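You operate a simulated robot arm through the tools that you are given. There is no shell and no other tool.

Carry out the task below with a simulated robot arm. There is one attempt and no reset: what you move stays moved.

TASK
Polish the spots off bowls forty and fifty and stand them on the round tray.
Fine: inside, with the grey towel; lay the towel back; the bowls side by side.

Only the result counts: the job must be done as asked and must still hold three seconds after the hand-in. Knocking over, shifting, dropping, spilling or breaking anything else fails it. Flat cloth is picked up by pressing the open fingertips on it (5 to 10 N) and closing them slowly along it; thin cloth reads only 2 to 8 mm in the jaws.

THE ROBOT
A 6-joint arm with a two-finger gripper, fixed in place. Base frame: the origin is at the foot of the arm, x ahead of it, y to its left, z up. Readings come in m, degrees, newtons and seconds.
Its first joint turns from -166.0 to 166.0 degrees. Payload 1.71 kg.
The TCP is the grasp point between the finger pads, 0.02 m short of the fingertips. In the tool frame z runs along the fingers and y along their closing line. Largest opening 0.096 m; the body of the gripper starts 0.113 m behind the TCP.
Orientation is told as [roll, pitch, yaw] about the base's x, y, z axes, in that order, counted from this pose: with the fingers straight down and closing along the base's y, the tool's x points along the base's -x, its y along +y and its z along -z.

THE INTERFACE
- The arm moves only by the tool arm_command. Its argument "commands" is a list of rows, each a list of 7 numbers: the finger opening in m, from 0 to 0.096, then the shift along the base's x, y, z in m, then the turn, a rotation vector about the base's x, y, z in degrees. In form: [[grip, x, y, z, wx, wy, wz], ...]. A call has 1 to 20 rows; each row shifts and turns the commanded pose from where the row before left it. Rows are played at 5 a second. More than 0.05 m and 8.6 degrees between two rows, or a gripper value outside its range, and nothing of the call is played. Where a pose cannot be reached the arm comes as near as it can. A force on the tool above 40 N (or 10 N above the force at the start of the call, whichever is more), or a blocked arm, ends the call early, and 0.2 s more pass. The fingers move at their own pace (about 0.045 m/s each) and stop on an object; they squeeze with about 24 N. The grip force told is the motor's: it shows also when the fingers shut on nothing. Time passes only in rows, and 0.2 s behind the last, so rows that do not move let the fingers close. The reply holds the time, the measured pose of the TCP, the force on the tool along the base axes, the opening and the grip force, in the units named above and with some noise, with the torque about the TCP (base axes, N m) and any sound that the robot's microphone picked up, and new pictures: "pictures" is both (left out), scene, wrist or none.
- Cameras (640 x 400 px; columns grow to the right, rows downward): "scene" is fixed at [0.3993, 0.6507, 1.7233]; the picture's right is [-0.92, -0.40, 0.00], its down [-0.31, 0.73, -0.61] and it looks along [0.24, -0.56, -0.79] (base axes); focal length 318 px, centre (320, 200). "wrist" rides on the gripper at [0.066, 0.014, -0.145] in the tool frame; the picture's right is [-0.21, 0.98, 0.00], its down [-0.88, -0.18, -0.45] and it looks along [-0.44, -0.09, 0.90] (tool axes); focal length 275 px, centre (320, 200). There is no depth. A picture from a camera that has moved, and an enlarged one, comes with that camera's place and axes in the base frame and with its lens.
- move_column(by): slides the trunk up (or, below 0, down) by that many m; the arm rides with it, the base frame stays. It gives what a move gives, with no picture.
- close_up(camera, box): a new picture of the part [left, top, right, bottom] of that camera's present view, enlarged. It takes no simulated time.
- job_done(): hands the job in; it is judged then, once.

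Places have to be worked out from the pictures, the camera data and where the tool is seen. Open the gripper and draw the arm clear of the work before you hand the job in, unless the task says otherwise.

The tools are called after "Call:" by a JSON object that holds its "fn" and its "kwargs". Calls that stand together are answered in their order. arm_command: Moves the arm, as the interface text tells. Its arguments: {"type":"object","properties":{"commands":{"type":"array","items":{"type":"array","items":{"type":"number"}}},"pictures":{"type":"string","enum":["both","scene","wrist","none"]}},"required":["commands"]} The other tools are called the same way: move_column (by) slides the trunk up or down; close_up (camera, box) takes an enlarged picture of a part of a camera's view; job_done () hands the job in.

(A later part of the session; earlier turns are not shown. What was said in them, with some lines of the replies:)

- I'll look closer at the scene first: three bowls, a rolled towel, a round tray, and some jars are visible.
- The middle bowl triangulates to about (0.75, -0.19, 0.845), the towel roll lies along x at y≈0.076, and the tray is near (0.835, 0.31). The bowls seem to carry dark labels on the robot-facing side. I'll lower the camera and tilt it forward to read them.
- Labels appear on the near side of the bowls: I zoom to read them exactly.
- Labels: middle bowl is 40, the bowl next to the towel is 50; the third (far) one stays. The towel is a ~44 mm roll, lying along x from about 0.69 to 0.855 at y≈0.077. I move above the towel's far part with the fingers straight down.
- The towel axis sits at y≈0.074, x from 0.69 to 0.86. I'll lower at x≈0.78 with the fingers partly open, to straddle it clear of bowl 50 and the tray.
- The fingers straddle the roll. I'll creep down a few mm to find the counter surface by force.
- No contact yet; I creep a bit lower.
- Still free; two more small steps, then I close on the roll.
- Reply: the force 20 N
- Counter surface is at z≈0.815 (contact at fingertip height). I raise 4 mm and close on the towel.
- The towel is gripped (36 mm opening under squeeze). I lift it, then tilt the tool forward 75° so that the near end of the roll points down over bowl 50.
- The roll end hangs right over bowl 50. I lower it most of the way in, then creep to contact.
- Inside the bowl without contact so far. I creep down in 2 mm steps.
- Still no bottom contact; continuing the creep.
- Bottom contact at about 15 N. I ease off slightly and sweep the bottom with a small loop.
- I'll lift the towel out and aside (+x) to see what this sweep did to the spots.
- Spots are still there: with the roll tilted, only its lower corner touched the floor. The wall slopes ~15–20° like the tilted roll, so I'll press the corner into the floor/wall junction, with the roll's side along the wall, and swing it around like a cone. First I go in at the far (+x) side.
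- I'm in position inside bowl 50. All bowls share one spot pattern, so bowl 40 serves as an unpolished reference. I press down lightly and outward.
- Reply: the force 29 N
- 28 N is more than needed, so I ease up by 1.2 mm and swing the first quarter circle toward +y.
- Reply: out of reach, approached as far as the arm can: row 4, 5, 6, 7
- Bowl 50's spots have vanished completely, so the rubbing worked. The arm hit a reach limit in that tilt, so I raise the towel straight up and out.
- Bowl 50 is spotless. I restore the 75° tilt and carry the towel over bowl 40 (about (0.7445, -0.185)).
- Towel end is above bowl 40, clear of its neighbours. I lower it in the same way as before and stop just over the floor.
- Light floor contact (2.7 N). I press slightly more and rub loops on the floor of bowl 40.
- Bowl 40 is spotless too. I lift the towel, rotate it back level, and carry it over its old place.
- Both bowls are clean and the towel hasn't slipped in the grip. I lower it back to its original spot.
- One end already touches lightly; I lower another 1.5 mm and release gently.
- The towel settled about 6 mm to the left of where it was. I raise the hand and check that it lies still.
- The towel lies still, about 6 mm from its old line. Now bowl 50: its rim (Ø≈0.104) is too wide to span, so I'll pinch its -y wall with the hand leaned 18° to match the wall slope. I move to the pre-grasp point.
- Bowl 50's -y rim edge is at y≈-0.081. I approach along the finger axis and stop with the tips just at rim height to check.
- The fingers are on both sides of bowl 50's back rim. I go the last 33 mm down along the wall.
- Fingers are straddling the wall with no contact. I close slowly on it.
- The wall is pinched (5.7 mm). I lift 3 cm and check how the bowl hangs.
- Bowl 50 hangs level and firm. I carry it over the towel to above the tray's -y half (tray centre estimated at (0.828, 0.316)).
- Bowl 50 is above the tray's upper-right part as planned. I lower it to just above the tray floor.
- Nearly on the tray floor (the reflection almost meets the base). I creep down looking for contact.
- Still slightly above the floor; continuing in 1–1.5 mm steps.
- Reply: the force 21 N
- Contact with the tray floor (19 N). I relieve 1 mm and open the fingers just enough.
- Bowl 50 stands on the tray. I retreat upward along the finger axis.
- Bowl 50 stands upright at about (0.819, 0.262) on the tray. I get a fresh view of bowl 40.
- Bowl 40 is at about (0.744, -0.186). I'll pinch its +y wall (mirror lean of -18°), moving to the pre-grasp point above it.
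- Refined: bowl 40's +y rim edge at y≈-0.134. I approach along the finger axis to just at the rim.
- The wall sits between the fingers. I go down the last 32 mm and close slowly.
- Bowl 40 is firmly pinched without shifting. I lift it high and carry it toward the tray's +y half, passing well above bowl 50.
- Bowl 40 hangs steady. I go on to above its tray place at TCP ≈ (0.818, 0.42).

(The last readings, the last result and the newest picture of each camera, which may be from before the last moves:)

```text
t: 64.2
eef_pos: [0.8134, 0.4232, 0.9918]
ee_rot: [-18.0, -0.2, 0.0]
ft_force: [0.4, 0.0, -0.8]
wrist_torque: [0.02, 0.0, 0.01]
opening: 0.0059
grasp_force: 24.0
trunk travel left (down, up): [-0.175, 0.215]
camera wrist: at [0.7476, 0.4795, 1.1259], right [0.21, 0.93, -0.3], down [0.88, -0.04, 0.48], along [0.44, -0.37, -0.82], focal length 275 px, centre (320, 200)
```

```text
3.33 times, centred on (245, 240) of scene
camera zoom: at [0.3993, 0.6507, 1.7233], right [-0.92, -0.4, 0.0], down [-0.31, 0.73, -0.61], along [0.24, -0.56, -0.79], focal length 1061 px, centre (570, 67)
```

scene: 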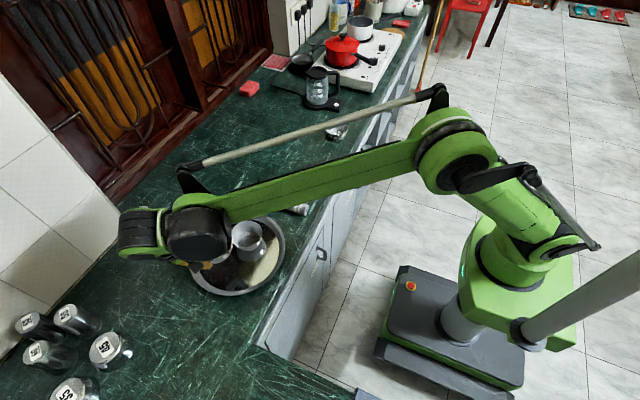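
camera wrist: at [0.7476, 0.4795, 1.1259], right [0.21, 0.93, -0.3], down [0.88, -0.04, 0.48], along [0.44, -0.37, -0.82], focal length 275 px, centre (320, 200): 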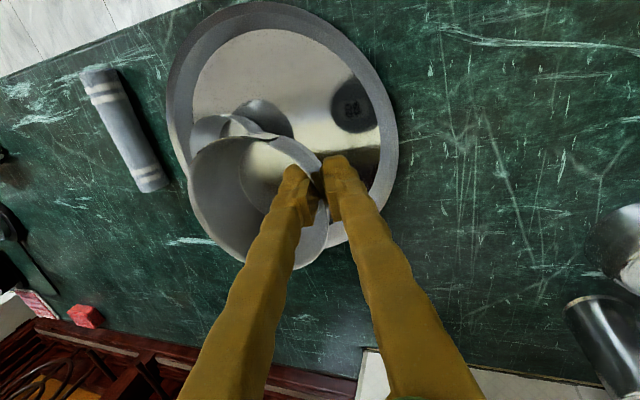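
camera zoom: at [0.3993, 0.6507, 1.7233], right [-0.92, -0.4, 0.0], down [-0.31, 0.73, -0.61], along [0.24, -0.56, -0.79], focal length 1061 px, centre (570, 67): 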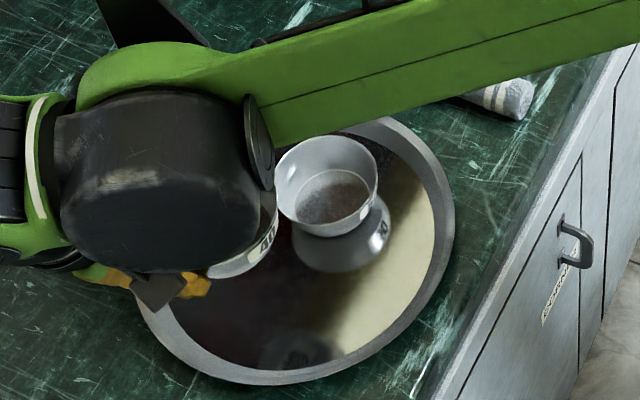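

The bowl is above the tray with an estimated 15 mm lateral gap to bowl 50. I lower to ~2.5 cm above the floor and check clearance.

Call:
{"fn": "arm_command", "kwargs": {"commands": [[0.0, 0.002, 0, -0.04, 0, 0, 0], [0.0, 0, 0, -0.04, 0, 0, 0], [0.0, 0, 0, -0.02, 0, 0, 0], [0.0, 0, 0, 0, 0, 0, 0]]}}

Call:
{"fn": "close_up", "kwargs": {"camera": "wrist", "box": [120, 60, 380, 260]}}

Call:
{"fn": "close_up", "kwargs": {"camera": "scene", "box": [170, 180, 320, 300]}}

```text
t: 65.2
eef_pos: [0.8163, 0.4221, 0.8939]
ee_rot: [-18.2, 0.0, -0.1]
ft_force: [-0.6, 0.2, -1.3]
wrist_torque: [0.0, 0.01, 0.03]
opening: 0.0063
grasp_force: 24.0
trunk travel left (down, up): [-0.175, 0.215]
camera wrist: at [0.7499, 0.4792, 1.0274], right [0.21, 0.93, -0.3], down [0.88, -0.04, 0.48], along [0.44, -0.37, -0.82], focal length 275 px, centre (320, 200)
```

scene: 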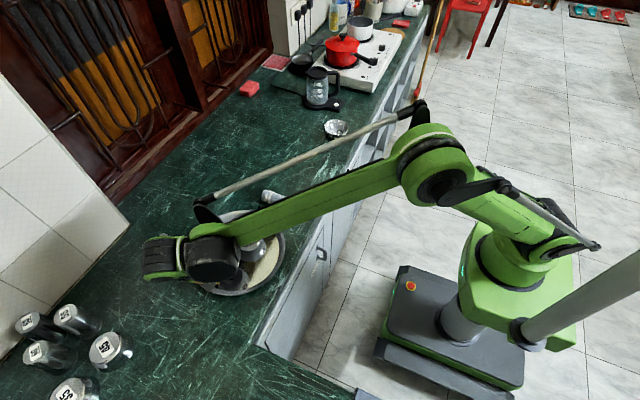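
wrist: 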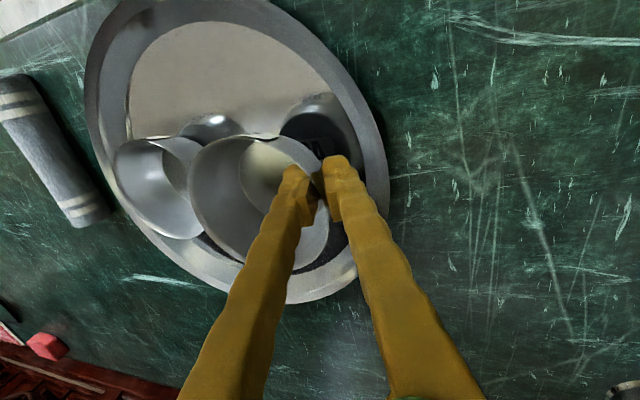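

```text
2.00 times, centred on (250, 160) of wrist
camera zoom: at [0.7499, 0.4792, 1.0274], right [0.21, 0.93, -0.3], down [0.88, -0.04, 0.48], along [0.44, -0.37, -0.82], focal length 551 px, centre (460, 280)
```

zoom: 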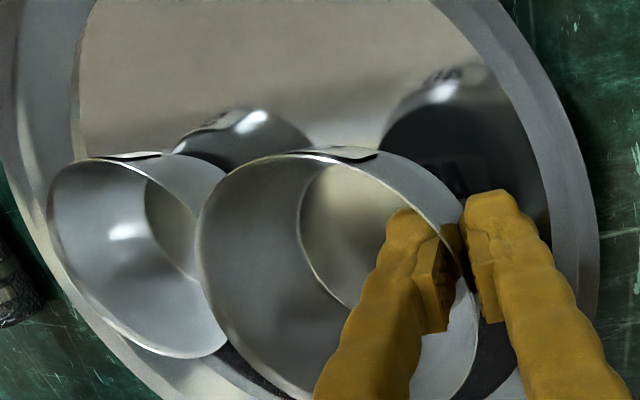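

```text
3.33 times, centred on (245, 240) of scene
camera zoom: at [0.3993, 0.6507, 1.7233], right [-0.92, -0.4, 0.0], down [-0.31, 0.73, -0.61], along [0.24, -0.56, -0.79], focal length 1061 px, centre (570, 67)
```

zoom: 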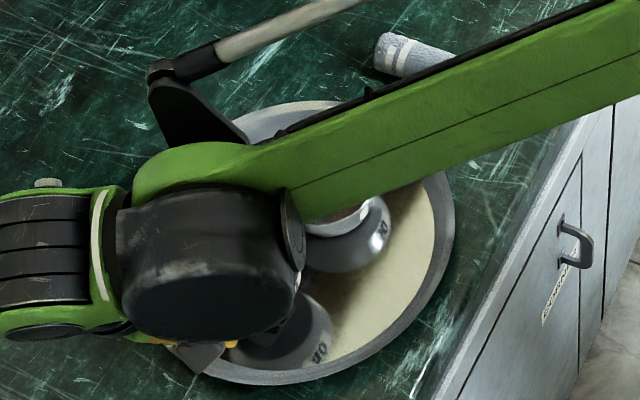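

Clearance to bowl 50 (~12 mm) and the tray rim looks fine. I lower further and creep to contact.

Call:
{"fn": "arm_command", "kwargs": {"commands": [[0.0, 0, 0, -0.015, 0, 0, 0], [0.0, 0, 0, -0.01, 0, 0, 0], [0.0, 0, 0, -0.004, 0, 0, 0], [0.0, 0, 0, 0, 0, 0, 0]]}}

Call:
{"fn": "close_up", "kwargs": {"camera": "wrist", "box": [80, 60, 400, 310]}}

```text
t: 66.2
eef_pos: [0.8166, 0.4219, 0.8625]
ee_rot: [-18.1, -0.1, 0.0]
ft_force: [0.1, -0.9, -0.4]
wrist_torque: [0.02, -0.01, -0.03]
opening: 0.0062
grasp_force: 24.1
trunk travel left (down, up): [-0.175, 0.215]
camera wrist: at [0.7506, 0.4789, 0.9966], right [0.21, 0.93, -0.3], down [0.88, -0.04, 0.48], along [0.44, -0.37, -0.82], focal length 275 px, centre (320, 200)
```

scene: 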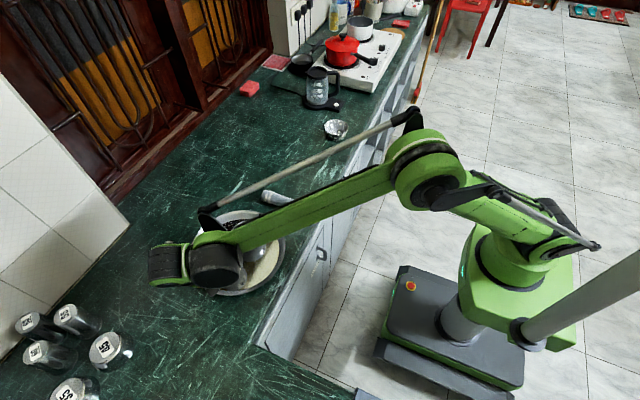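
wrist: 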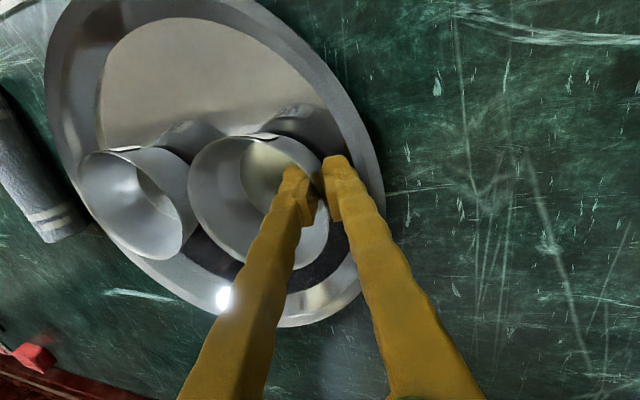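

```text
1.60 times, centred on (240, 185) of wrist
camera zoom: at [0.7506, 0.4789, 0.9966], right [0.21, 0.93, -0.3], down [0.88, -0.04, 0.48], along [0.44, -0.37, -0.82], focal length 440 px, centre (448, 224)
```

zoom: 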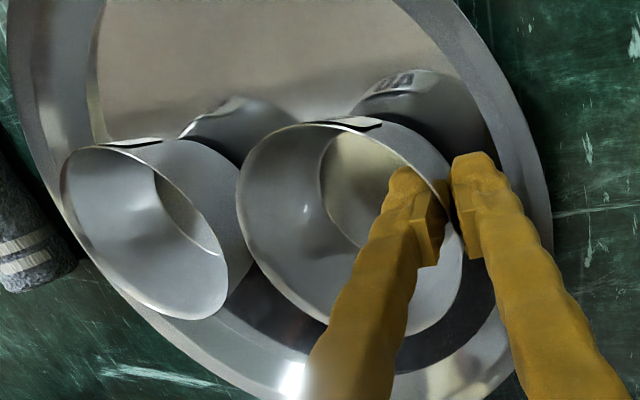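

The two bowls are clearly separated and the bowl is almost down. I creep to contact.

Call:
{"fn": "arm_command", "kwargs": {"commands": [[0.0, 0, 0, -0.001, 0, 0, 0], [0.0, 0, 0, -0.001, 0, 0, 0], [0.0, 0, 0, 0, 0, 0, 0]], "pictures": "none"}}

```text
t: 67.0
eef_pos: [0.8168, 0.4213, 0.8615]
ee_rot: [-18.1, -0.1, 0.1]
ft_force: [-0.5, 1.3, 3.0]
wrist_torque: [0.0, -0.1, 0.02]
opening: 0.0062
grasp_force: 24.3
trunk travel left (down, up): [-0.175, 0.215]
```

First contact (3 N). I release slowly here.

Call:
{"fn": "arm_command", "kwargs": {"commands": [[0.0, 0, 0, -0.0005, 0, 0, 0], [0.006, 0, 0, 0, 0, 0, 0], [0.01, 0, 0, 0, 0, 0, 0], [0.015, 0, 0, 0, 0, 0, 0], [0.02, 0, 0, 0, 0, 0, 0], [0.02, 0, 0, 0, 0, 0, 0]], "pictures": "wrist"}}

```text
t: 68.4
eef_pos: [0.8161, 0.4208, 0.8599]
ee_rot: [-18.0, -0.1, 0.0]
ft_force: [0.0, -0.2, -0.7]
wrist_torque: [0.0, 0.01, 0.03]
opening: 0.02
grasp_force: 0.0
trunk travel left (down, up): [-0.175, 0.215]
camera wrist: at [0.7513, 0.4785, 0.9945], right [0.21, 0.93, -0.3], down [0.88, -0.04, 0.48], along [0.44, -0.37, -0.82], focal length 275 px, centre (320, 200)
```

wrist: 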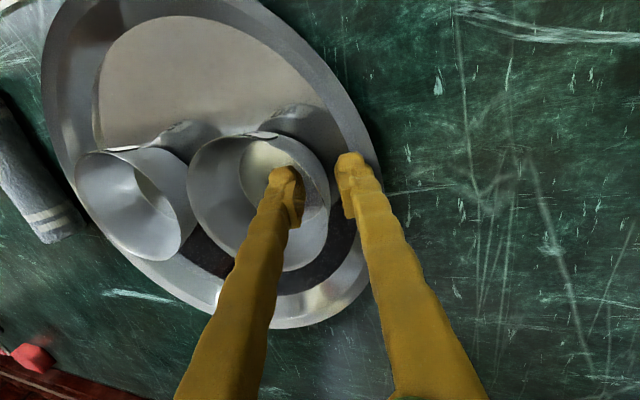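

Released with the bowl standing. I retreat along the finger axis (up and toward +y), then further up and back toward the robot.

Call:
{"fn": "arm_command", "kwargs": {"commands": [[0.02, 0, 0.0062, 0.019, 0, 0, 0], [0.02, 0, 0.0093, 0.0285, 0, 0, 0], [0.02, 0, 0.0093, 0.0285, 0, 0, 0], [0.02, 0, 0, 0.045, 0, 0, 0], [0.02, 0, 0, 0.045, 0, 0, 0], [0.04, -0.04, 0, 0.02, 0, 0, 0], [0.06, -0.045, 0, 0, 0, 0, 0], [0.08, -0.045, 0, 0, 0, 0, 0], [0.096, -0.045, 0, 0, 0, 0, 0], [0.096, -0.045, 0, 0, 0, 0, 0], [0.096, -0.045, 0, 0, 0, 0, 0], [0.096, 0, 0, 0, 0, 0, 0]]}}

Call:
{"fn": "close_up", "kwargs": {"camera": "scene", "box": [170, 180, 320, 300]}}

Call:
{"fn": "close_up", "kwargs": {"camera": "scene", "box": [240, 100, 380, 220]}}

```text
t: 71.0
eef_pos: [0.5509, 0.4476, 1.0476]
ee_rot: [-18.1, -0.1, -0.2]
ft_force: [-0.7, -0.2, 0.7]
wrist_torque: [0.01, -0.04, 0.03]
opening: 0.0959
grasp_force: 0.1
trunk travel left (down, up): [-0.175, 0.215]
camera wrist: at [0.4853, 0.5049, 1.1811], right [0.21, 0.93, -0.3], down [0.88, -0.04, 0.48], along [0.44, -0.37, -0.82], focal length 275 px, centre (320, 200)
```

scene: 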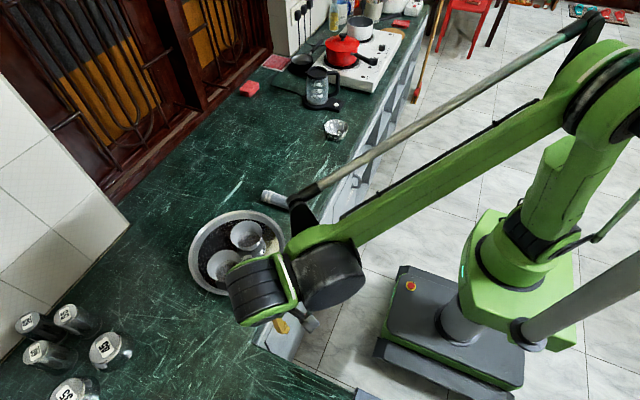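
wrist: 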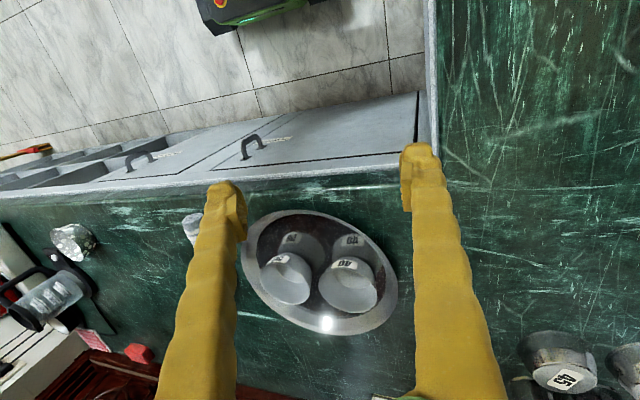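

```text
3.33 times, centred on (245, 240) of scene
camera zoom: at [0.3993, 0.6507, 1.7233], right [-0.92, -0.4, 0.0], down [-0.31, 0.73, -0.61], along [0.24, -0.56, -0.79], focal length 1061 px, centre (570, 67)
```

zoom: 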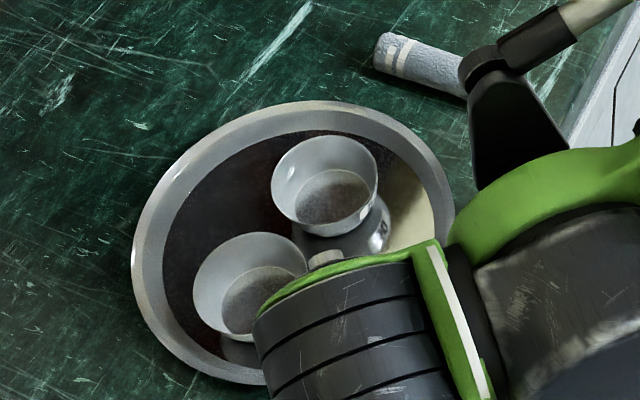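

```text
3.33 times, centred on (310, 160) of scene
camera zoom: at [0.3993, 0.6507, 1.7233], right [-0.92, -0.4, 0.0], down [-0.31, 0.73, -0.61], along [0.24, -0.56, -0.79], focal length 1061 px, centre (353, 333)
```

zoom: 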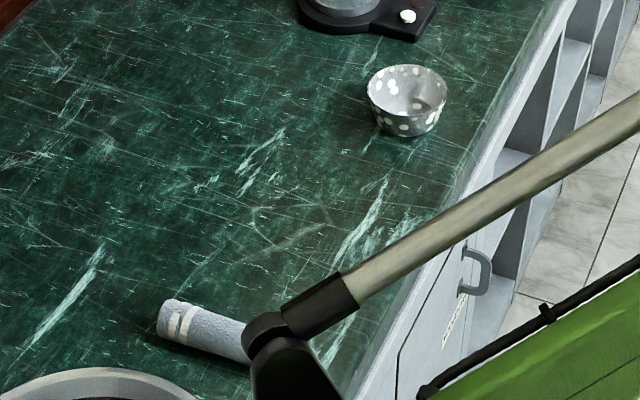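

Both bowls stand clean, side by side on the tray; the third bowl is untouched. I draw the arm clear to verify the whole scene.

Call:
{"fn": "arm_command", "kwargs": {"commands": [[0.096, -0.01, 0, 0.04, 1.5, 0, 0], [0.096, -0.01, 0, 0.04, 1.5, 0, 0], [0.096, 0, -0.04, 0.02, 1.5, 0, 0], [0.096, 0, -0.045, 0.01, 1.5, 0, 0], [0.096, 0, -0.045, 0.01, 1.5, 0, 0], [0.096, 0, -0.045, 0.01, 1.5, 0, 0], [0.096, 0, -0.045, 0.01, 1.5, 0, 0], [0.096, 0, -0.045, 0.01, 1.5, 0, 0], [0.096, 0, -0.045, 0, 1.5, 0, 0], [0.096, 0, -0.045, 0, 1.5, 0, 0], [0.096, 0, -0.045, 0, 1.5, 0, 0], [0.096, 0, -0.045, 0, 1.5, 0, 0], [0.096, 0, -0.045, 0, 0, 0, 0], [0.096, 0, -0.045, 0, 0, 0, 0], [0.096, 0, 0, 0, 0, 0, 0]]}}

Call:
{"fn": "close_up", "kwargs": {"camera": "scene", "box": [170, 160, 350, 310]}}

Call:
{"fn": "close_up", "kwargs": {"camera": "scene", "box": [200, 200, 300, 300]}}

```text
t: 74.2
eef_pos: [0.5339, -0.0915, 1.196]
ee_rot: [0.0, -0.2, -0.1]
ft_force: [0.1, -0.7, 0.1]
wrist_torque: [0.04, 0.03, -0.01]
opening: 0.0959
grasp_force: 0.1
trunk travel left (down, up): [-0.175, 0.215]
camera wrist: at [0.4678, -0.0779, 1.3407], right [0.21, 0.98, 0.0], down [0.88, -0.19, 0.45], along [0.44, -0.09, -0.9], focal length 275 px, centre (320, 200)
```

scene: 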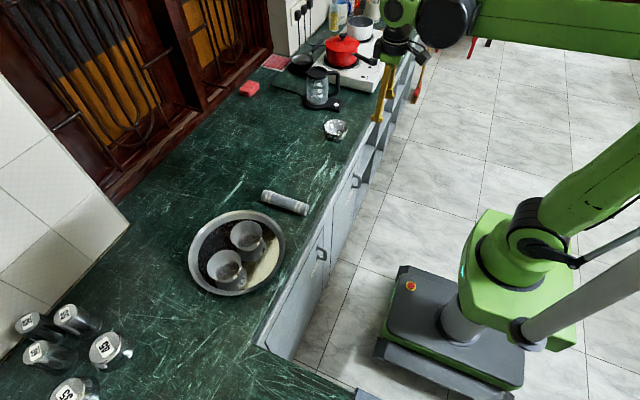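
wrist: 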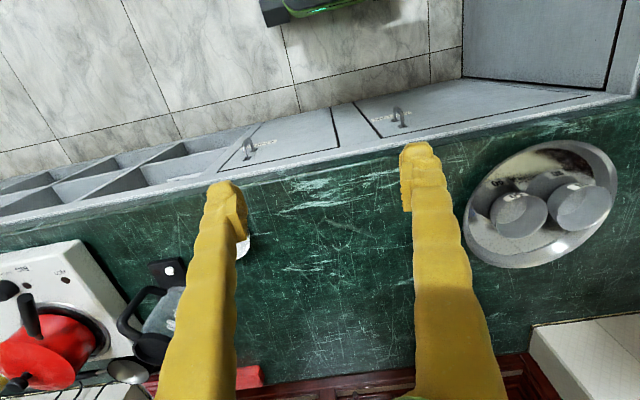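

```text
2.67 times, centred on (260, 235) of scene
camera zoom: at [0.3993, 0.6507, 1.7233], right [-0.92, -0.4, 0.0], down [-0.31, 0.73, -0.61], along [0.24, -0.56, -0.79], focal length 848 px, centre (480, 107)
```

zoom: 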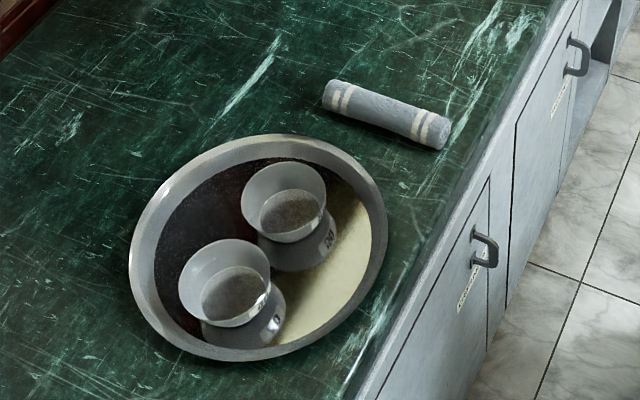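

```text
4.00 times, centred on (250, 250) of scene
camera zoom: at [0.3993, 0.6507, 1.7233], right [-0.92, -0.4, 0.0], down [-0.31, 0.73, -0.61], along [0.24, -0.56, -0.79], focal length 1273 px, centre (600, 0)
```

zoom: 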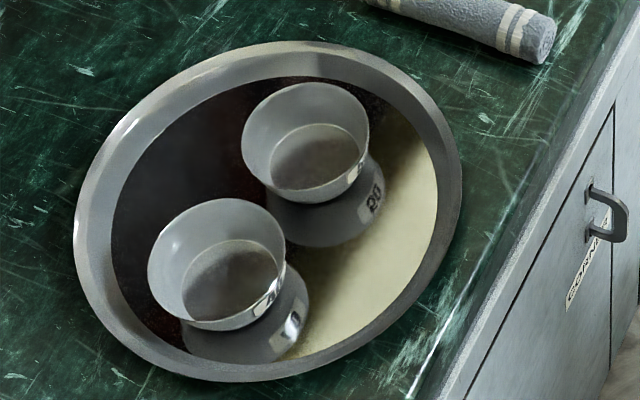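

Both bowls stand clean and upright, side by side on the tray. The towel lies within about 6 mm of its old place, nothing else has moved, and the arm is clear with the gripper open. I hand in.

Call:
{"fn": "job_done", "kwargs": {}}

```text
The job is handed in.
```

I polished the insides of bowls 40 and 50 with the grey towel until no spots were visible. They now stand side by side on the round tray, with about 12 mm between them.

- **Towel:** I laid it back where it was. It settled about 6 mm to the left (+y) of its original line.
- **Everything else:** the third bowl, the tray and the other things on the counter look unmoved in the last pictures. The gripper is open and the arm is clear of the work.

I haven't seen the verdict; the system only confirmed that the job was handed in.
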